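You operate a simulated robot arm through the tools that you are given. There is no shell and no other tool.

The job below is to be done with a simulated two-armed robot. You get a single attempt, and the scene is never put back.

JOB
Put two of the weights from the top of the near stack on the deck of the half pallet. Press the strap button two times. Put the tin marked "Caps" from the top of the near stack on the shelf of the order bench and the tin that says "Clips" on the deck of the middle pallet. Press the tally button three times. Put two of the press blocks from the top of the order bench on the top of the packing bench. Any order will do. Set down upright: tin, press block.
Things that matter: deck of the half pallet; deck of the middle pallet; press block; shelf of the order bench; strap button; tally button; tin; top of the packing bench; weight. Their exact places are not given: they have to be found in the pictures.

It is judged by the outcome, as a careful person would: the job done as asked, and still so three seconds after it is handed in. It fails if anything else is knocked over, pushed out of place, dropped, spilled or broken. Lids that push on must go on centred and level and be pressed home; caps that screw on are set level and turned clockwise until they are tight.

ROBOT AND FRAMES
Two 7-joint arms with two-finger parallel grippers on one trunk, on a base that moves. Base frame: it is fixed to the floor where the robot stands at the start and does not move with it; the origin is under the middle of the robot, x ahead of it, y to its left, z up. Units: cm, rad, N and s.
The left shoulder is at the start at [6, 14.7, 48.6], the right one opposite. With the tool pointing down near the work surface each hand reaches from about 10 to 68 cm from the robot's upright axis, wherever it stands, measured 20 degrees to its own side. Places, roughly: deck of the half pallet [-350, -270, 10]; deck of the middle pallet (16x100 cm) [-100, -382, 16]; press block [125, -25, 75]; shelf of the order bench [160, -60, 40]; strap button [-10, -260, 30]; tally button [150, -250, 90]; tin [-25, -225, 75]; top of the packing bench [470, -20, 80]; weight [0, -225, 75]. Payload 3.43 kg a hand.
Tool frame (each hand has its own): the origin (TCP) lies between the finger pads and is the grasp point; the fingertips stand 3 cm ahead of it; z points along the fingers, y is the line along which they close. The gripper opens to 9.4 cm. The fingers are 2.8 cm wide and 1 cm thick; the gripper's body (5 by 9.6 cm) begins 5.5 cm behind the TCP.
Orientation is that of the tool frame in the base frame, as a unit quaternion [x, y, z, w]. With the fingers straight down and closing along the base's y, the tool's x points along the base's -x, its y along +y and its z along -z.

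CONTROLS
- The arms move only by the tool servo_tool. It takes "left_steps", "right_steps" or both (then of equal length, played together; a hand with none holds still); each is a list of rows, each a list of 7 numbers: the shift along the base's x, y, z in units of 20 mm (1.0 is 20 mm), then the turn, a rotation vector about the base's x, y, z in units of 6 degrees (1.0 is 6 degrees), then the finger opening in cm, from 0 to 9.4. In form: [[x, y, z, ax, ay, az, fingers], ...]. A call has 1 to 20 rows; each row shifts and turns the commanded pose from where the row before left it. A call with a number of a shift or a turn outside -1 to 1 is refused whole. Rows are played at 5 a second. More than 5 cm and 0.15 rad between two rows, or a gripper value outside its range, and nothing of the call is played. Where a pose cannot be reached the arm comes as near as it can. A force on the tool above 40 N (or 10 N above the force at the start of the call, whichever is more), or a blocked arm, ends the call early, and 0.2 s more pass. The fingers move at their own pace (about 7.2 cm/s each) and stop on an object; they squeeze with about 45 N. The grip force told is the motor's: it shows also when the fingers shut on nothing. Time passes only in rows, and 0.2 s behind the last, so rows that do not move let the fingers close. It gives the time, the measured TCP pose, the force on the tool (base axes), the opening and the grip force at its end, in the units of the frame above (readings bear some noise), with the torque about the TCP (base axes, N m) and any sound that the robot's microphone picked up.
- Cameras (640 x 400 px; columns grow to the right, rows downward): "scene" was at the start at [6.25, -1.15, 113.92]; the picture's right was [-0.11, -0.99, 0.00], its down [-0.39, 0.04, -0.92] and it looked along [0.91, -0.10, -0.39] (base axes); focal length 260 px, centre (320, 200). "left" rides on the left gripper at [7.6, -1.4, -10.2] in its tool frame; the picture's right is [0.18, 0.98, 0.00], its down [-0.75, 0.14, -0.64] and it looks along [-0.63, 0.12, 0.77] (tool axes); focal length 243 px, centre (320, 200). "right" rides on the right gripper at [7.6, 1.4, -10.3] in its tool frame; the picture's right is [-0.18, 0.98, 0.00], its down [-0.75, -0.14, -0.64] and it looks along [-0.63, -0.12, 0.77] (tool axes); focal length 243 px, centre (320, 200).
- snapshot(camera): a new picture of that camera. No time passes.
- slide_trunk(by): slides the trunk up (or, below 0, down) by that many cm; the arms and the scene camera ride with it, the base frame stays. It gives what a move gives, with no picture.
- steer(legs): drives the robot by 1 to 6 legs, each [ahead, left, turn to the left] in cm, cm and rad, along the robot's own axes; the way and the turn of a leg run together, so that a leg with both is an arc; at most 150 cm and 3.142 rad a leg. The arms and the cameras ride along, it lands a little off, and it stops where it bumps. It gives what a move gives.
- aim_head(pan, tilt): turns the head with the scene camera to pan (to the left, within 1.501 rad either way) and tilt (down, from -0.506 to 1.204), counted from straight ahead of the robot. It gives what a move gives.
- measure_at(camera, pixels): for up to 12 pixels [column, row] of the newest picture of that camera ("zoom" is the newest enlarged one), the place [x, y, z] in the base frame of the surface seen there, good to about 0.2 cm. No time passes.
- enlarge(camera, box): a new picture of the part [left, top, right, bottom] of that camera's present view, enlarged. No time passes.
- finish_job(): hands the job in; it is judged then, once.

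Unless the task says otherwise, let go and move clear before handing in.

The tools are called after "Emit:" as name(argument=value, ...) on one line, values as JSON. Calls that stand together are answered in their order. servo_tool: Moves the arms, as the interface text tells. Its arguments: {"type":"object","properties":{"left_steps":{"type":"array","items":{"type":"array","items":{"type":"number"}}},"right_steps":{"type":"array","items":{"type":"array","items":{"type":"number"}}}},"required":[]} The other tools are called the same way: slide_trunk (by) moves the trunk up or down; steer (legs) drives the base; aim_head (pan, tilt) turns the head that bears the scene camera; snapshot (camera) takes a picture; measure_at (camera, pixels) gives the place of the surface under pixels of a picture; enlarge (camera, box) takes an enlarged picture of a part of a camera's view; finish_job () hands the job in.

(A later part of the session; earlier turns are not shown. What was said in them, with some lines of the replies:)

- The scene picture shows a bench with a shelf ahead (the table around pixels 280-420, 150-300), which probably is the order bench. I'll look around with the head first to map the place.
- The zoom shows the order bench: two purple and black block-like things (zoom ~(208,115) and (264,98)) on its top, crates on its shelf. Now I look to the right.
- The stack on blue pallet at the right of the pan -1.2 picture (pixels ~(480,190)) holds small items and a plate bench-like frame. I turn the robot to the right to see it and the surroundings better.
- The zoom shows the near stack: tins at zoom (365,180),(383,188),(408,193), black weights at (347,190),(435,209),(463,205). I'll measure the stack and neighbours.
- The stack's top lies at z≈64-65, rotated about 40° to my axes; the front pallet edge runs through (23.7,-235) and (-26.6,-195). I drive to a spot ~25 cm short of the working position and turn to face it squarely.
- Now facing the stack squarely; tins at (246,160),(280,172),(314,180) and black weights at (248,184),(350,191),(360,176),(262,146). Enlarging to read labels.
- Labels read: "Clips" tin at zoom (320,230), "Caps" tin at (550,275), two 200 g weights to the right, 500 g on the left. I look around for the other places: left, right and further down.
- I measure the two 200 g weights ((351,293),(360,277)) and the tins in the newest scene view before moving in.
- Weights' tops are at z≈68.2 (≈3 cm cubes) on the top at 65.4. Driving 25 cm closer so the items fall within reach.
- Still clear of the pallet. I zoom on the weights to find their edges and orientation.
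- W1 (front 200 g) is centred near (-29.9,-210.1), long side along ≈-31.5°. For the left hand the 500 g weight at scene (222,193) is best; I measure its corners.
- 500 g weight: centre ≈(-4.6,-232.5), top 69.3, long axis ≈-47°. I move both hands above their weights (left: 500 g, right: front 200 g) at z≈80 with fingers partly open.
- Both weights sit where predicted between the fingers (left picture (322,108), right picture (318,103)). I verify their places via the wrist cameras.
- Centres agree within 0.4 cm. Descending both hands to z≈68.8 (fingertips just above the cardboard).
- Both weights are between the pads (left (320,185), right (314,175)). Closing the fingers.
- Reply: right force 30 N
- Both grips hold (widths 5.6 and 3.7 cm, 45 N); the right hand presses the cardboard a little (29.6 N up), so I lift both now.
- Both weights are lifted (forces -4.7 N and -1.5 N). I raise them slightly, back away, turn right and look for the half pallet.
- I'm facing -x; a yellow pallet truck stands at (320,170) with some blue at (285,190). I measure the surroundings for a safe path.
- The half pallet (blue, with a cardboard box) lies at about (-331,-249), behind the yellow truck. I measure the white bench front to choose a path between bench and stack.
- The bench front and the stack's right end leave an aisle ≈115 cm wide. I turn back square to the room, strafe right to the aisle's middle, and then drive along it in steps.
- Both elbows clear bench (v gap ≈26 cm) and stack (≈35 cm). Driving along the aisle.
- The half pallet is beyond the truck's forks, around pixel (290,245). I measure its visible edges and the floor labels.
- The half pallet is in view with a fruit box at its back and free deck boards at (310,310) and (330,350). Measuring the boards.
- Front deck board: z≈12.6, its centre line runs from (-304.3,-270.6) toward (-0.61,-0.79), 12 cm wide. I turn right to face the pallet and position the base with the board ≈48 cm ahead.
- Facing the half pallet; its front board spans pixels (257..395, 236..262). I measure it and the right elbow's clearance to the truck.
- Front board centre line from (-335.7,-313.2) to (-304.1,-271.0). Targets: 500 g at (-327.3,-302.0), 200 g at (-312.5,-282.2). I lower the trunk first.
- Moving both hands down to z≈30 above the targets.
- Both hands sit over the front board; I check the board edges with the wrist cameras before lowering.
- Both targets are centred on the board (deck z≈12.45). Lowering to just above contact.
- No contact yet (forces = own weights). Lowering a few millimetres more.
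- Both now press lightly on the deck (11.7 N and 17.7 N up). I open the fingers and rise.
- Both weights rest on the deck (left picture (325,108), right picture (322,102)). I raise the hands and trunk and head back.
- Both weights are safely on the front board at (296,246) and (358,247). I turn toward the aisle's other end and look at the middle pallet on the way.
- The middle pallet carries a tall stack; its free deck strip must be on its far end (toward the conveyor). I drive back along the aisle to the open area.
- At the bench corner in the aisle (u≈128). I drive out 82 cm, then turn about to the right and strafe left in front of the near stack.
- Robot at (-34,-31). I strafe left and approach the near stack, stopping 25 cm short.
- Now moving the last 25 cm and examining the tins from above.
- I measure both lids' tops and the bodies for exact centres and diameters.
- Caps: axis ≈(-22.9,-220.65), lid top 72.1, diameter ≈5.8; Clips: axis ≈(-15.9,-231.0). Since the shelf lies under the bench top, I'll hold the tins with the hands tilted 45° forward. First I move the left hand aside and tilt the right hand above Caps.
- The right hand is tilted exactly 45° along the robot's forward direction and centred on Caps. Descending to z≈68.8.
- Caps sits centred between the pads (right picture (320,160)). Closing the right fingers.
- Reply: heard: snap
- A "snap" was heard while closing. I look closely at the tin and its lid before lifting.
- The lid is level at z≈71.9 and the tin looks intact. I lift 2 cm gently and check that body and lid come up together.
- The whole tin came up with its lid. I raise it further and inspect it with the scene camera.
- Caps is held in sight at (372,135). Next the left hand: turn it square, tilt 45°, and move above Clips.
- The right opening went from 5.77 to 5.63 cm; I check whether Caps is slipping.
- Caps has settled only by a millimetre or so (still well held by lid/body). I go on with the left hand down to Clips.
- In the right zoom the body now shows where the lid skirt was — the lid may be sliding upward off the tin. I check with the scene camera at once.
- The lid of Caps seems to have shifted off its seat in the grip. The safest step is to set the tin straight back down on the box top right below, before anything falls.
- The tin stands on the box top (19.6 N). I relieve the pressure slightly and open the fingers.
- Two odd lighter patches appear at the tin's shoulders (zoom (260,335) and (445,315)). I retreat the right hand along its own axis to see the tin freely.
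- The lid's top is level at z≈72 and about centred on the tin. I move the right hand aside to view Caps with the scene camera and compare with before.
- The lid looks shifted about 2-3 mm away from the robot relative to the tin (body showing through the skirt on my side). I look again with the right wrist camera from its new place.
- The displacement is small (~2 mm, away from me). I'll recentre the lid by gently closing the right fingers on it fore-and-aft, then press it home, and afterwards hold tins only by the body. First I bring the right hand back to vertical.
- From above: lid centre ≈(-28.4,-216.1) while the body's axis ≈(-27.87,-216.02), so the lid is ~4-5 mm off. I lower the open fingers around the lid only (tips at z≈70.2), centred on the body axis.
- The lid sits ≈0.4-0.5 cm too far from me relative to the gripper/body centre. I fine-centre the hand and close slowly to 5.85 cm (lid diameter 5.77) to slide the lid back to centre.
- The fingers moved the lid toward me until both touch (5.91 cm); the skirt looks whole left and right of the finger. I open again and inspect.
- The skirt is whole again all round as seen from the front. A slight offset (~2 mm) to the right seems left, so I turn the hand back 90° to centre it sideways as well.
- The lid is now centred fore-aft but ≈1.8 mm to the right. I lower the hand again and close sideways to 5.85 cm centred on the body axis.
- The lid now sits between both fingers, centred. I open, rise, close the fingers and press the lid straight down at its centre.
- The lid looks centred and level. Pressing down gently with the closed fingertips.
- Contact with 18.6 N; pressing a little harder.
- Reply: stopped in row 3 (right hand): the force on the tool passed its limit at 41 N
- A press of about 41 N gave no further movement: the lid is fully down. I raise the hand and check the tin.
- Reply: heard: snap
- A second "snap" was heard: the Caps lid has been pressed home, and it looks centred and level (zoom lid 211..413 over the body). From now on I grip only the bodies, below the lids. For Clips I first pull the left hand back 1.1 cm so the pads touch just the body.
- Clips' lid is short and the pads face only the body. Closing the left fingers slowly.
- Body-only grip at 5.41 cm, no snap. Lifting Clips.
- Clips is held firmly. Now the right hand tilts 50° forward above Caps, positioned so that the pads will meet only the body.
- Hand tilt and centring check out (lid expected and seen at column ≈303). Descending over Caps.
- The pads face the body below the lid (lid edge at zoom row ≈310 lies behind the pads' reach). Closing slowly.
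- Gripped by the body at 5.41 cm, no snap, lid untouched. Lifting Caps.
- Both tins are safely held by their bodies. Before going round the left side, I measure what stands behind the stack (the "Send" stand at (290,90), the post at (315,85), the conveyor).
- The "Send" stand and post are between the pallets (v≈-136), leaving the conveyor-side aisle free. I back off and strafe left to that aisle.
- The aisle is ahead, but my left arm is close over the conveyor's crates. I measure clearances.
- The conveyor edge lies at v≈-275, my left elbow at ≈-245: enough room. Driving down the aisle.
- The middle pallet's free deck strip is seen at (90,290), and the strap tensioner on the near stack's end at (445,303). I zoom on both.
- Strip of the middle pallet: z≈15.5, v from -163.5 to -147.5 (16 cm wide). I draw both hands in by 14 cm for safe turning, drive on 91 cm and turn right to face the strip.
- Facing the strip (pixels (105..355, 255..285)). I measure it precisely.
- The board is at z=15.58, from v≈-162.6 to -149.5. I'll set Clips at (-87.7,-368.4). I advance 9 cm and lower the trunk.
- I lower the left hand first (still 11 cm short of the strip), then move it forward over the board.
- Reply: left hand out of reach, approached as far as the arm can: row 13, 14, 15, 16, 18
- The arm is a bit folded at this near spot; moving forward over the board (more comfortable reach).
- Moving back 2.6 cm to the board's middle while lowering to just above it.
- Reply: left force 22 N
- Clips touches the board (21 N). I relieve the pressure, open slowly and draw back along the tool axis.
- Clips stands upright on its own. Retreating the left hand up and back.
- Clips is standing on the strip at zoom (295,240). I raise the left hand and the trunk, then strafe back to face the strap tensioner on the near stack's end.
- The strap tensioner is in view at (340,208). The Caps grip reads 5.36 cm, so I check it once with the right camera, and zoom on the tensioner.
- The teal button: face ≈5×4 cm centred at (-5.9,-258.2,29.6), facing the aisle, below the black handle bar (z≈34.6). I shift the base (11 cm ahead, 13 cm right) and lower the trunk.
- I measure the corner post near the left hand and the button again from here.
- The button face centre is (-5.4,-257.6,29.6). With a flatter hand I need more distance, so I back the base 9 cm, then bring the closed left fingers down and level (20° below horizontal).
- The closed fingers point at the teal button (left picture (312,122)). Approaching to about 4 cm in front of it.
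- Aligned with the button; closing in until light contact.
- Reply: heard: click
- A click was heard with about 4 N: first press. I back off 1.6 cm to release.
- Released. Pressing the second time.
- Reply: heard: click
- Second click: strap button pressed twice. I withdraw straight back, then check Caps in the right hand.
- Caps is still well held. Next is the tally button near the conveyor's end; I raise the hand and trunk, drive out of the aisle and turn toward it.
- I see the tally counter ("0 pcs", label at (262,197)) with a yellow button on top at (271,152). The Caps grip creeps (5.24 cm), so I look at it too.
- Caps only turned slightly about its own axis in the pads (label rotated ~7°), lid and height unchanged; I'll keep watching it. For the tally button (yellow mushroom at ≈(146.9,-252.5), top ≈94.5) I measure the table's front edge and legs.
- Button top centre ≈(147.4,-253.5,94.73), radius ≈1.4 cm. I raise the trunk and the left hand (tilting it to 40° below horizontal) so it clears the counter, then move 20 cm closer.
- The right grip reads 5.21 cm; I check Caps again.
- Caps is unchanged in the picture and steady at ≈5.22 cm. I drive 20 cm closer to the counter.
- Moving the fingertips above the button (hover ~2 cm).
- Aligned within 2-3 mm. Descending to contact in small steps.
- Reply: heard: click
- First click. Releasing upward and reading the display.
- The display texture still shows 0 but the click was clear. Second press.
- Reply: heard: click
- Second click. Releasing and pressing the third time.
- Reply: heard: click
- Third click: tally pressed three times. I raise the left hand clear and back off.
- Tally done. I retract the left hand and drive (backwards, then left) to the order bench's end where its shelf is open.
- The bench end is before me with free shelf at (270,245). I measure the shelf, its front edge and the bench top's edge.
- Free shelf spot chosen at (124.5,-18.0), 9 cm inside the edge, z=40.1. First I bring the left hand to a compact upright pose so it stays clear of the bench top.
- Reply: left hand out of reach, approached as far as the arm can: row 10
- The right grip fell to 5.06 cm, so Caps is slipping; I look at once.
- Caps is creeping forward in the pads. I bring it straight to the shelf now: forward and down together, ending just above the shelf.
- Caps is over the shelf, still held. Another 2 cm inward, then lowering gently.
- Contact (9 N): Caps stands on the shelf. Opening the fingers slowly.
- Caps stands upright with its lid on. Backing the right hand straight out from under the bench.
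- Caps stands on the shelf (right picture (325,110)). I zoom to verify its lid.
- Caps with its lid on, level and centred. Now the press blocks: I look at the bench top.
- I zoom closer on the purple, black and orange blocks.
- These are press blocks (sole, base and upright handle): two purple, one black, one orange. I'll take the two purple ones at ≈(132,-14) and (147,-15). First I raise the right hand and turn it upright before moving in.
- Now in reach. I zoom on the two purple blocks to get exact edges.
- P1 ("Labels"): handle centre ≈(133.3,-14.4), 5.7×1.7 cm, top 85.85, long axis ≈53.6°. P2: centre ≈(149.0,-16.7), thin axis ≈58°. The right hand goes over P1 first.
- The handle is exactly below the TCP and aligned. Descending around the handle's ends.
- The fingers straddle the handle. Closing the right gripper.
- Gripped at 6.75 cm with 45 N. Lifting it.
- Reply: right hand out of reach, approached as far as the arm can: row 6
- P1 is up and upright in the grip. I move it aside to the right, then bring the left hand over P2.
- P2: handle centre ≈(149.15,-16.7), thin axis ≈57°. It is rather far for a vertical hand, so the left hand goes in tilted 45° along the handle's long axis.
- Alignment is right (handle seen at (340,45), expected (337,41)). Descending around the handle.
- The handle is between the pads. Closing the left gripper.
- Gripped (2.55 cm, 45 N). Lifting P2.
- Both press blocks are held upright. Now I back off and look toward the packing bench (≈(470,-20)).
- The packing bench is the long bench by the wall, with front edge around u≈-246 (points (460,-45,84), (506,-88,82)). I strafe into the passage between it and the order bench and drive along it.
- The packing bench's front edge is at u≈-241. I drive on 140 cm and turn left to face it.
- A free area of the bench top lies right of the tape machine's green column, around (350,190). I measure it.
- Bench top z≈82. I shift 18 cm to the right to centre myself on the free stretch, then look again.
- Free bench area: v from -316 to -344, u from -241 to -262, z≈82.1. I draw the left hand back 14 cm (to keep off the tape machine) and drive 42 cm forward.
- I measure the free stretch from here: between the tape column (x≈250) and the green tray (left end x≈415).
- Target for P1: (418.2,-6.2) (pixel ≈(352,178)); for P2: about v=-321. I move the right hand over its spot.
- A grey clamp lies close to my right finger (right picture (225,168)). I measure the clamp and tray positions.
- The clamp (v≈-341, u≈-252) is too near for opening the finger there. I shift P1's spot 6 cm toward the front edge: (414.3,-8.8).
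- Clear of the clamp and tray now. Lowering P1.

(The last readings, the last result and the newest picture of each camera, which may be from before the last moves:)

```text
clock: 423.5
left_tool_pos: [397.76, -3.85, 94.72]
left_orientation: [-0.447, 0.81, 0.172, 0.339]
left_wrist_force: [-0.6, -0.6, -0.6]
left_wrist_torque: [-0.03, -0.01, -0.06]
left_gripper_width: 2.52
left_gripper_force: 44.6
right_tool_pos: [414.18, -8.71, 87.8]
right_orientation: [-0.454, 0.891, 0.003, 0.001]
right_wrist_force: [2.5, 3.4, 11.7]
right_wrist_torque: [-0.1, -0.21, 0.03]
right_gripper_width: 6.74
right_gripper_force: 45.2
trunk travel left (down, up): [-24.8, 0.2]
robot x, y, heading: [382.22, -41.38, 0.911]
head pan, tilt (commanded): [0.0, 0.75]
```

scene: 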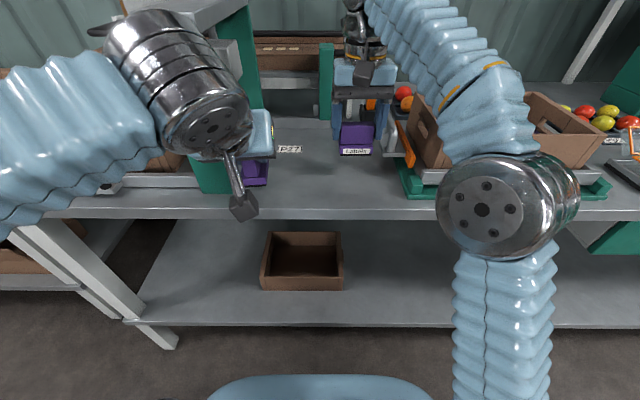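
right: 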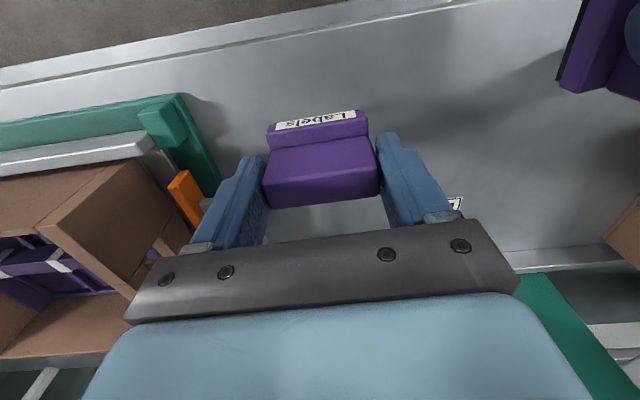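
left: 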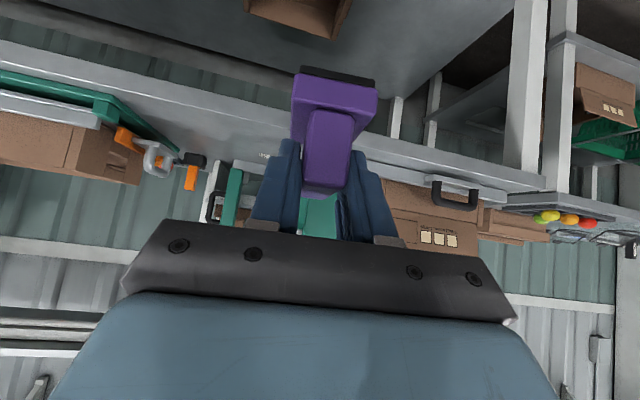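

Contact (11.7 N). I open the right fingers just enough (to 8 cm) and rise straight up.

Emit:
servo_tool(right_steps=[[0, 0, 0, 0, 0, 0, 7.0], [0, 0, 0, 0, 0, 0, 7.5], [0, 0, 0, 0, 0, 0, 8.0], [0, 0, 0.3, 0, 0, 0, 8.0], [0, 0, 0.5, 0, 0, 0, 8.0], [0, 0, 0.8, 0, 0, 0, 8.0], [0, 0, 0.8, 0, 0, 0, 8.0], [0, 0, 0.7, 0, 0, 0, 8.0]])

Emit:
enlarge(camera="scene", box=[280, 120, 400, 220])

Emit:
snapshot(camera="right")

```text
clock: 425.3
left_tool_pos: [397.69, -3.87, 94.66]
left_orientation: [-0.447, 0.81, 0.172, 0.339]
left_wrist_force: [-0.5, 0.4, -1.0]
left_wrist_torque: [-0.04, 0.0, 0.02]
left_gripper_width: 2.54
left_gripper_force: 45.4
right_tool_pos: [414.19, -8.49, 94.05]
right_orientation: [-0.453, 0.891, 0.003, 0.0]
right_wrist_force: [0.0, 1.3, 0.2]
right_wrist_torque: [0.01, -0.02, -0.01]
right_gripper_width: 7.98
right_gripper_force: 0.2
trunk travel left (down, up): [-24.8, 0.2]
robot x, y, heading: [382.74, -41.41, 0.91]
head pan, tilt (commanded): [0.0, 0.75]
```

```text
4.00 times, centred on (340, 170) of scene
```

zoom: 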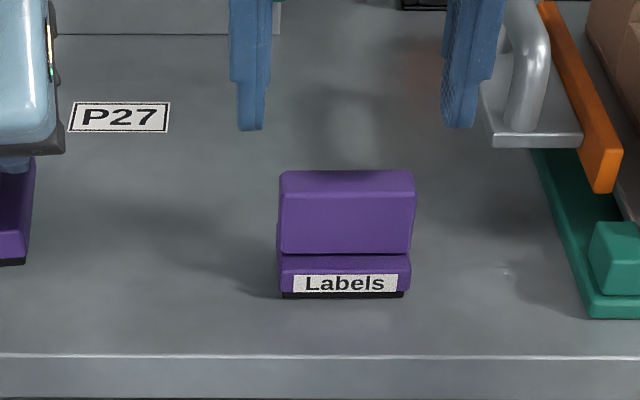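

```text
taken
```

right: 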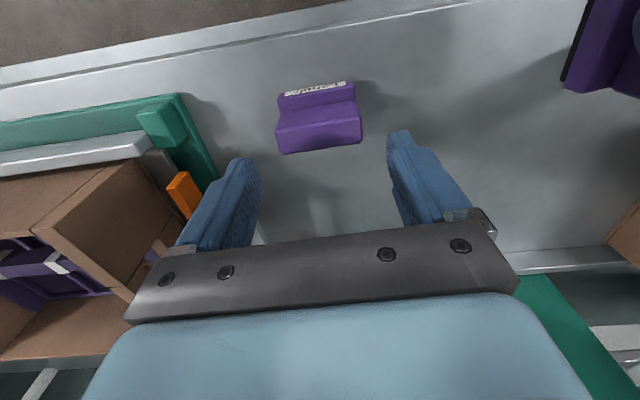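

P1 stands upright on the packing bench. I withdraw the right hand and bring P2 over its spot left of it, keeping off the tape column.

Emit:
servo_tool(right_steps=[[-0.575, -0.74, 0, 0, 0, 0, 8], [-0.575, -0.74, 0, 0, 0, 0, 8], [-0.575, -0.74, 0, 0, 0, 0, 8], [-0.575, -0.74, 0, 0, 0, 0, 8], [-0.575, -0.74, 0, 0, 0, 0, 8], [-0.575, -0.74, 0, 0, 0, 0, 8], [-0.575, -0.74, 0, 0, 0, 0, 8], [-0.575, -0.74, 0, 0, 0, 0, 8]])

Emit:
servo_tool(left_steps=[[0.675, -0.52, 0, 0, 0, 0, 0.5], [0.675, -0.52, 0, 0, 0, 0, 0.5], [0.53, 0.68, 0, 0, 0, 0, 0.5], [0.53, 0.68, 0, 0, 0, 0, 0.5], [0.53, 0.68, 0, 0, 0, 0, 0.5], [0.53, 0.68, 0, 0, 0, 0, 0.5], [0.53, 0.68, 0, 0, 0, 0, 0.5], [0, 0, 0, 0, 0, 0, 0.5]])

Emit:
snapshot(camera="scene")

Emit:
snapshot(camera="left")

```text
clock: 427.1
left_tool_pos: [397.86, -3.96, 94.69]
left_orientation: [-0.448, 0.809, 0.173, 0.338]
left_wrist_force: [-0.5, 0.7, -0.3]
left_wrist_torque: [0.02, 0.04, -0.01]
left_gripper_width: 2.52
left_gripper_force: 44.9
right_tool_pos: [405.0, -20.3, 94.03]
right_orientation: [-0.453, 0.891, 0.003, 0.0]
right_wrist_force: [-0.1, 0.0, 0.6]
right_wrist_torque: [0.01, 0.02, -0.01]
right_gripper_width: 8.01
right_gripper_force: 0.0
trunk travel left (down, up): [-24.8, 0.2]
robot x, y, heading: [382.37, -41.27, 0.917]
head pan, tilt (commanded): [0.0, 0.75]
```

```text
clock: 428.9
left_tool_pos: [405.89, 1.01, 94.61]
left_orientation: [-0.448, 0.81, 0.172, 0.337]
left_wrist_force: [-0.8, 0.0, -0.9]
left_wrist_torque: [0.01, 0.0, 0.02]
left_gripper_width: 2.55
left_gripper_force: 45.2
right_tool_pos: [405.07, -20.28, 93.97]
right_orientation: [-0.453, 0.892, 0.004, 0.0]
right_wrist_force: [0.9, -0.4, -0.3]
right_wrist_torque: [-0.03, -0.01, 0.04]
right_gripper_width: 8.01
right_gripper_force: 0.0
trunk travel left (down, up): [-24.8, 0.2]
robot x, y, heading: [382.43, -41.56, 0.915]
head pan, tilt (commanded): [0.0, 0.75]
```

```text
taken
```

scene: 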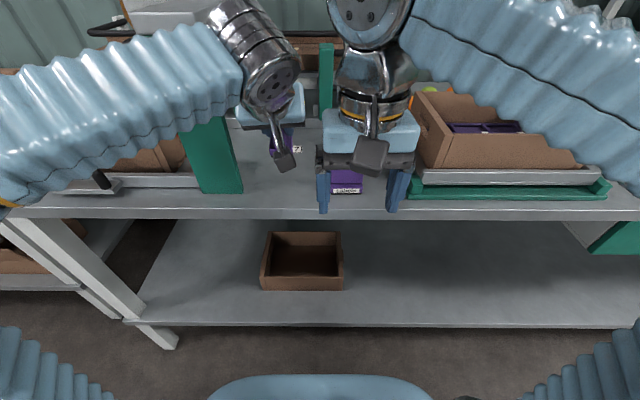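

```text
taken
```

left: 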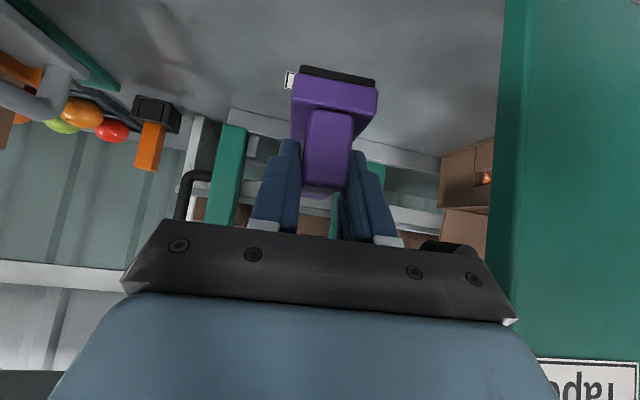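

The tape column appears close to the left gripper (left picture x>500). I measure the clearance before lowering.

Emit:
measure_at(camera="left", pixels=[[505, 60], [505, 200], [515, 300], [540, 250], [530, 330], [300, 95], [200, 60], [340, 60], [420, 60]])

```text
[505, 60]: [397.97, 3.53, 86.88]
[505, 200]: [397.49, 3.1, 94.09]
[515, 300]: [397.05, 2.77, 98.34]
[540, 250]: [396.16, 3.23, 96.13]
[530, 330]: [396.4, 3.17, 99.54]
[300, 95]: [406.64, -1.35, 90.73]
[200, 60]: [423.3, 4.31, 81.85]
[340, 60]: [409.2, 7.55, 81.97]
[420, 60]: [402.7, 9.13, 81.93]
```

About 3 cm clearance to the column: enough. Lowering P2.

Emit:
servo_tool(left_steps=[[0, 0, -0.6, 0, 0, 0, 0.5], [0, 0, -0.7, 0, 0, 0, 0.5], [0, 0, -0.7, 0, 0, 0, 0.5], [0, 0, -0.6, 0, 0, 0, 0.5], [0, 0, -0.5, 0, 0, 0, 0.5], [0, 0, -0.15, 0, 0, 0, 0.5], [0, 0, 0, 0, 0, 0, 0.5]])

Emit:
enlarge(camera="left", box=[220, 40, 420, 200])

```text
clock: 430.5
left_tool_pos: [405.65, 0.79, 88.08]
left_orientation: [-0.447, 0.81, 0.172, 0.339]
left_wrist_force: [-0.5, -0.6, 0.1]
left_wrist_torque: [-0.02, 0.02, -0.02]
left_gripper_width: 2.53
left_gripper_force: 44.9
right_tool_pos: [405.05, -20.29, 94.1]
right_orientation: [-0.453, 0.891, 0.003, 0.0]
right_wrist_force: [-0.4, 0.1, -0.5]
right_wrist_torque: [-0.01, 0.0, 0.02]
right_gripper_width: 8.0
right_gripper_force: 0.0
trunk travel left (down, up): [-24.8, 0.2]
robot x, y, heading: [382.13, -41.13, 0.916]
head pan, tilt (commanded): [0.0, 0.75]
```

```text
2.50 times, centred on (320, 120) of left
```

zoom: 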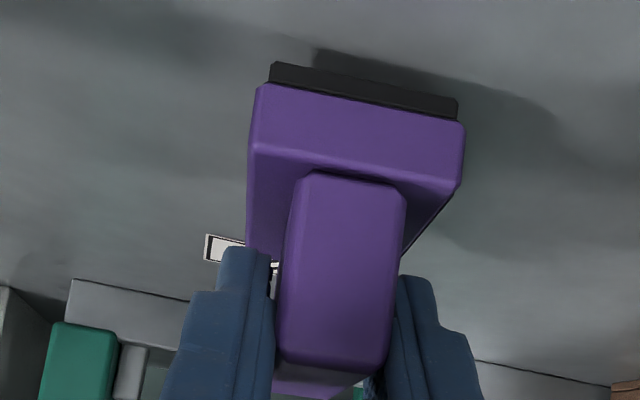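

Emit:
servo_tool(left_steps=[[0, 0, -0.08, 0, 0, 0, 0.5], [0, 0, -0.06, 0, 0, 0, 0.5], [0, 0, -0.05, 0, 0, 0, 0.5], [0, 0, 0, 0, 0, 0, 0.5]])

```text
clock: 431.5
left_tool_pos: [405.66, 0.78, 87.85]
left_orientation: [-0.447, 0.81, 0.172, 0.338]
left_wrist_force: [0.3, -0.6, -1.2]
left_wrist_torque: [0.0, -0.01, -0.01]
left_gripper_width: 2.53
left_gripper_force: 44.3
right_tool_pos: [405.09, -20.25, 93.94]
right_orientation: [-0.453, 0.892, 0.003, 0.001]
right_wrist_force: [0.2, 0.0, -0.3]
right_wrist_torque: [0.0, 0.03, -0.04]
right_gripper_width: 7.98
right_gripper_force: 0.1
trunk travel left (down, up): [-24.8, 0.2]
robot x, y, heading: [382.67, -41.51, 0.915]
head pan, tilt (commanded): [0.0, 0.75]
```

Emit:
servo_tool(left_steps=[[0, 0, -0.05, 0, 0, 0, 0.5], [0, 0, -0.05, 0, 0, 0, 0.5], [0, 0, -0.04, 0, 0, 0, 0.5], [0, 0, 0, 0, 0, 0, 0.5]])

```text
clock: 432.5
left_tool_pos: [405.87, 0.73, 87.68]
left_orientation: [-0.447, 0.809, 0.172, 0.34]
left_wrist_force: [-2.0, 0.2, 9.7]
left_wrist_torque: [0.5, 0.0, 0.04]
left_gripper_width: 2.54
left_gripper_force: 44.8
right_tool_pos: [405.16, -20.31, 94.04]
right_orientation: [-0.453, 0.892, 0.002, 0.0]
right_wrist_force: [-0.6, -0.3, -0.5]
right_wrist_torque: [0.01, -0.04, 0.01]
right_gripper_width: 8.02
right_gripper_force: 0.0
trunk travel left (down, up): [-24.8, 0.2]
robot x, y, heading: [382.34, -40.98, 0.91]
head pan, tilt (commanded): [0.0, 0.75]
```

Contact (9.7 N). Opening the left fingers gradually.

Emit:
servo_tool(left_steps=[[0, 0, 0, 0, 0, 0, 2.7], [0, 0, 0, 0, 0, 0, 3.2], [0, 0, 0, 0, 0, 0, 4], [0, 0, 0, 0, 0, 0, 5], [0, 0, 0, 0, 0, 0, 5]])

Emit:
enlarge(camera="left", box=[220, 40, 420, 200])

```text
clock: 433.7
left_tool_pos: [405.73, 0.85, 87.51]
left_orientation: [-0.447, 0.81, 0.174, 0.338]
left_wrist_force: [0.3, 0.3, -0.4]
left_wrist_torque: [0.02, 0.0, -0.01]
left_gripper_width: 5.0
left_gripper_force: 0.1
right_tool_pos: [405.12, -20.32, 93.9]
right_orientation: [-0.453, 0.891, 0.003, 0.001]
right_wrist_force: [-0.3, -0.1, -0.2]
right_wrist_torque: [-0.01, 0.02, -0.02]
right_gripper_width: 8.0
right_gripper_force: 0.0
trunk travel left (down, up): [-24.8, 0.2]
robot x, y, heading: [382.47, -41.2, 0.908]
head pan, tilt (commanded): [0.0, 0.75]
```

```text
2.50 times, centred on (320, 120) of left
```

zoom: 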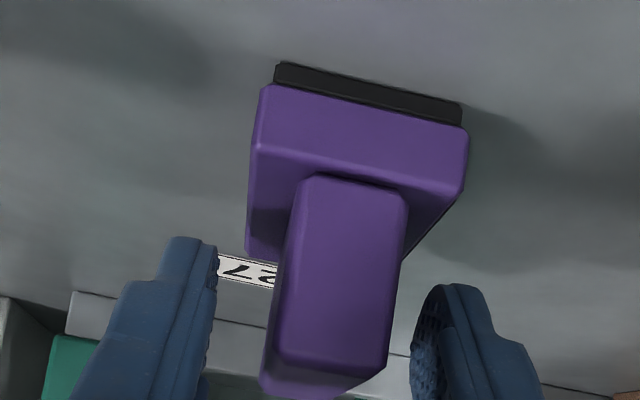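

P2 stands flat. Raising and withdrawing the left hand.

Emit:
servo_tool(left_steps=[[0, 0, 0.3, 0, 0, 0, 5], [0, 0, 0.6, 0, 0, 0, 5], [0, 0, 0.9, 0, 0, 0, 5], [0, 0, 0.9, 0, 0, 0, 5], [0, 0, 0.8, 0, 0, 0, 5], [-0.57, -0.74, 0, 0, 0, 0, 5], [-0.57, -0.74, 0, 0, 0, 0, 5], [-0.57, -0.74, 0, 0, 0, 0, 5], [-0.57, -0.74, 0, 0, 0, 0, 5], [-0.57, -0.74, 0, 0, 0, 0, 5], [-0.57, -0.74, 0, 0, 0, 0, 5], [-0.57, -0.74, 0, 0, 0, 0, 5]])

Emit:
steer(legs=[[-35, 0, 0]])

Emit:
aim_head(pan=0.0, tilt=0.5)

Emit:
snapshot(camera="scene")

Emit:
enlarge(camera="scene", box=[240, 110, 420, 220])

```text
clock: 436.3
left_tool_pos: [397.69, -9.7, 94.55]
left_orientation: [-0.447, 0.81, 0.172, 0.338]
left_wrist_force: [-0.1, -0.1, -0.2]
left_wrist_torque: [0.03, 0.01, 0.04]
left_gripper_width: 4.99
left_gripper_force: 0.1
right_tool_pos: [405.07, -20.32, 94.08]
right_orientation: [-0.453, 0.892, 0.002, 0.001]
right_wrist_force: [0.5, 0.8, -0.3]
right_wrist_torque: [0.02, 0.01, 0.0]
right_gripper_width: 8.01
right_gripper_force: 0.1
trunk travel left (down, up): [-24.8, 0.2]
robot x, y, heading: [382.47, -41.14, 0.917]
head pan, tilt (commanded): [0.0, 0.75]
```

```text
clock: 438.6
left_tool_pos: [376.49, -37.41, 94.57]
left_orientation: [-0.44, 0.813, 0.17, 0.34]
left_wrist_force: [0.2, 0.0, 0.9]
left_wrist_torque: [0.01, -0.03, 0.01]
left_gripper_width: 4.99
left_gripper_force: 0.1
right_tool_pos: [383.73, -48.26, 93.98]
right_orientation: [-0.446, 0.895, 0.003, 0.001]
right_wrist_force: [0.0, -0.6, -0.2]
right_wrist_torque: [0.03, -0.01, 0.02]
right_gripper_width: 7.99
right_gripper_force: 0.0
trunk travel left (down, up): [-24.8, 0.2]
robot x, y, heading: [361.21, -68.74, 0.898]
head pan, tilt (commanded): [0.0, 0.75]
```

```text
clock: 439.4
left_tool_pos: [376.44, -37.48, 94.5]
left_orientation: [-0.44, 0.814, 0.169, 0.34]
left_wrist_force: [-0.2, 0.0, -0.2]
left_wrist_torque: [-0.03, 0.0, -0.03]
left_gripper_width: 5.01
left_gripper_force: 0.0
right_tool_pos: [383.77, -48.21, 93.97]
right_orientation: [-0.446, 0.895, 0.004, 0.0]
right_wrist_force: [0.5, -0.2, -0.1]
right_wrist_torque: [-0.03, 0.03, 0.0]
right_gripper_width: 8.01
right_gripper_force: 0.0
trunk travel left (down, up): [-24.8, 0.2]
robot x, y, heading: [361.28, -68.9, 0.894]
head pan, tilt (commanded): [0.0, 0.499]
```

```text
taken
```

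scene: 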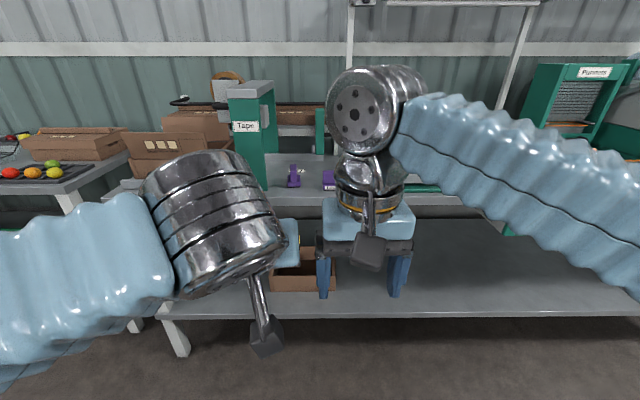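

```text
3.56 times, centred on (330, 165) of scene
```

zoom: 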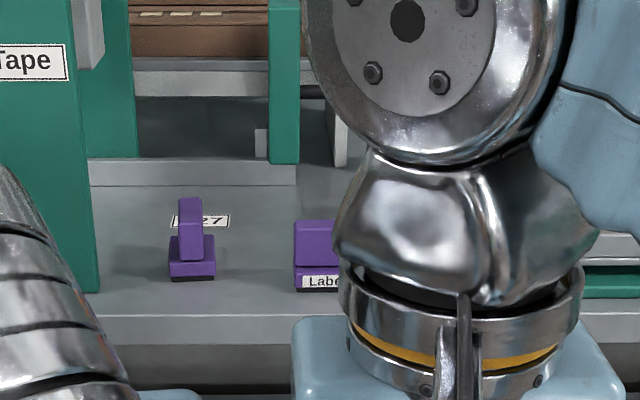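

Both purple press blocks stand upright on the packing bench (zoom (191,240) and (318,255)). Both hands are empty and clear. Everything asked has been done:

- **Weights:** 500 g and 200 g on the half pallet.
- **Strap button:** two clicks.
- **Tins:** Caps on the order bench shelf with its lid on, Clips on the middle pallet.
- **Tally button:** three clicks.

I hand the job in.

Emit:
finish_job()

```text
The job is handed in.
```

I handed the job in with every step done. Two things could count against it: the Caps lid came loose once, and the tally display never changed.

| Task | Result |
|---|---|
| Weights | The 500 g and one 200 g weight are on the front board of the half pallet. |
| Strap button | I pressed it twice and heard two clicks. |
| "Caps" tin | It stands upright on the order bench shelf with its lid on. |
| "Clips" tin | It stands upright on the free deck strip of the middle pallet. |
| Tally button | I pressed it three times and heard three clicks. |
| Press blocks | The two purple ones stand upright on the packing bench, beside the tape machine. |

- **Caps lid:** My first grip caught the lid and pushed it a few millimetres off centre, with an audible snap. I set the tin back on the stack, centred the lid and pressed it down at about 41 N. I then heard a second snap. It looked centred and level on the stack and again on the shelf.
- **Tally display:** It read "0 pcs" after the first and third presses. I took it to be a fixed picture and relied on the clicks, so I can't confirm the count from the display.
- **Caps grip:** On the way to the shelf the tin crept forward in the fingers. I set it on the shelf before it could fall.

I never felt either hand bump anything it wasn't handling, and the surrounding items looked in place whenever I saw them. I did not drive back to recheck the half pallet or the middle pallet before handing in.
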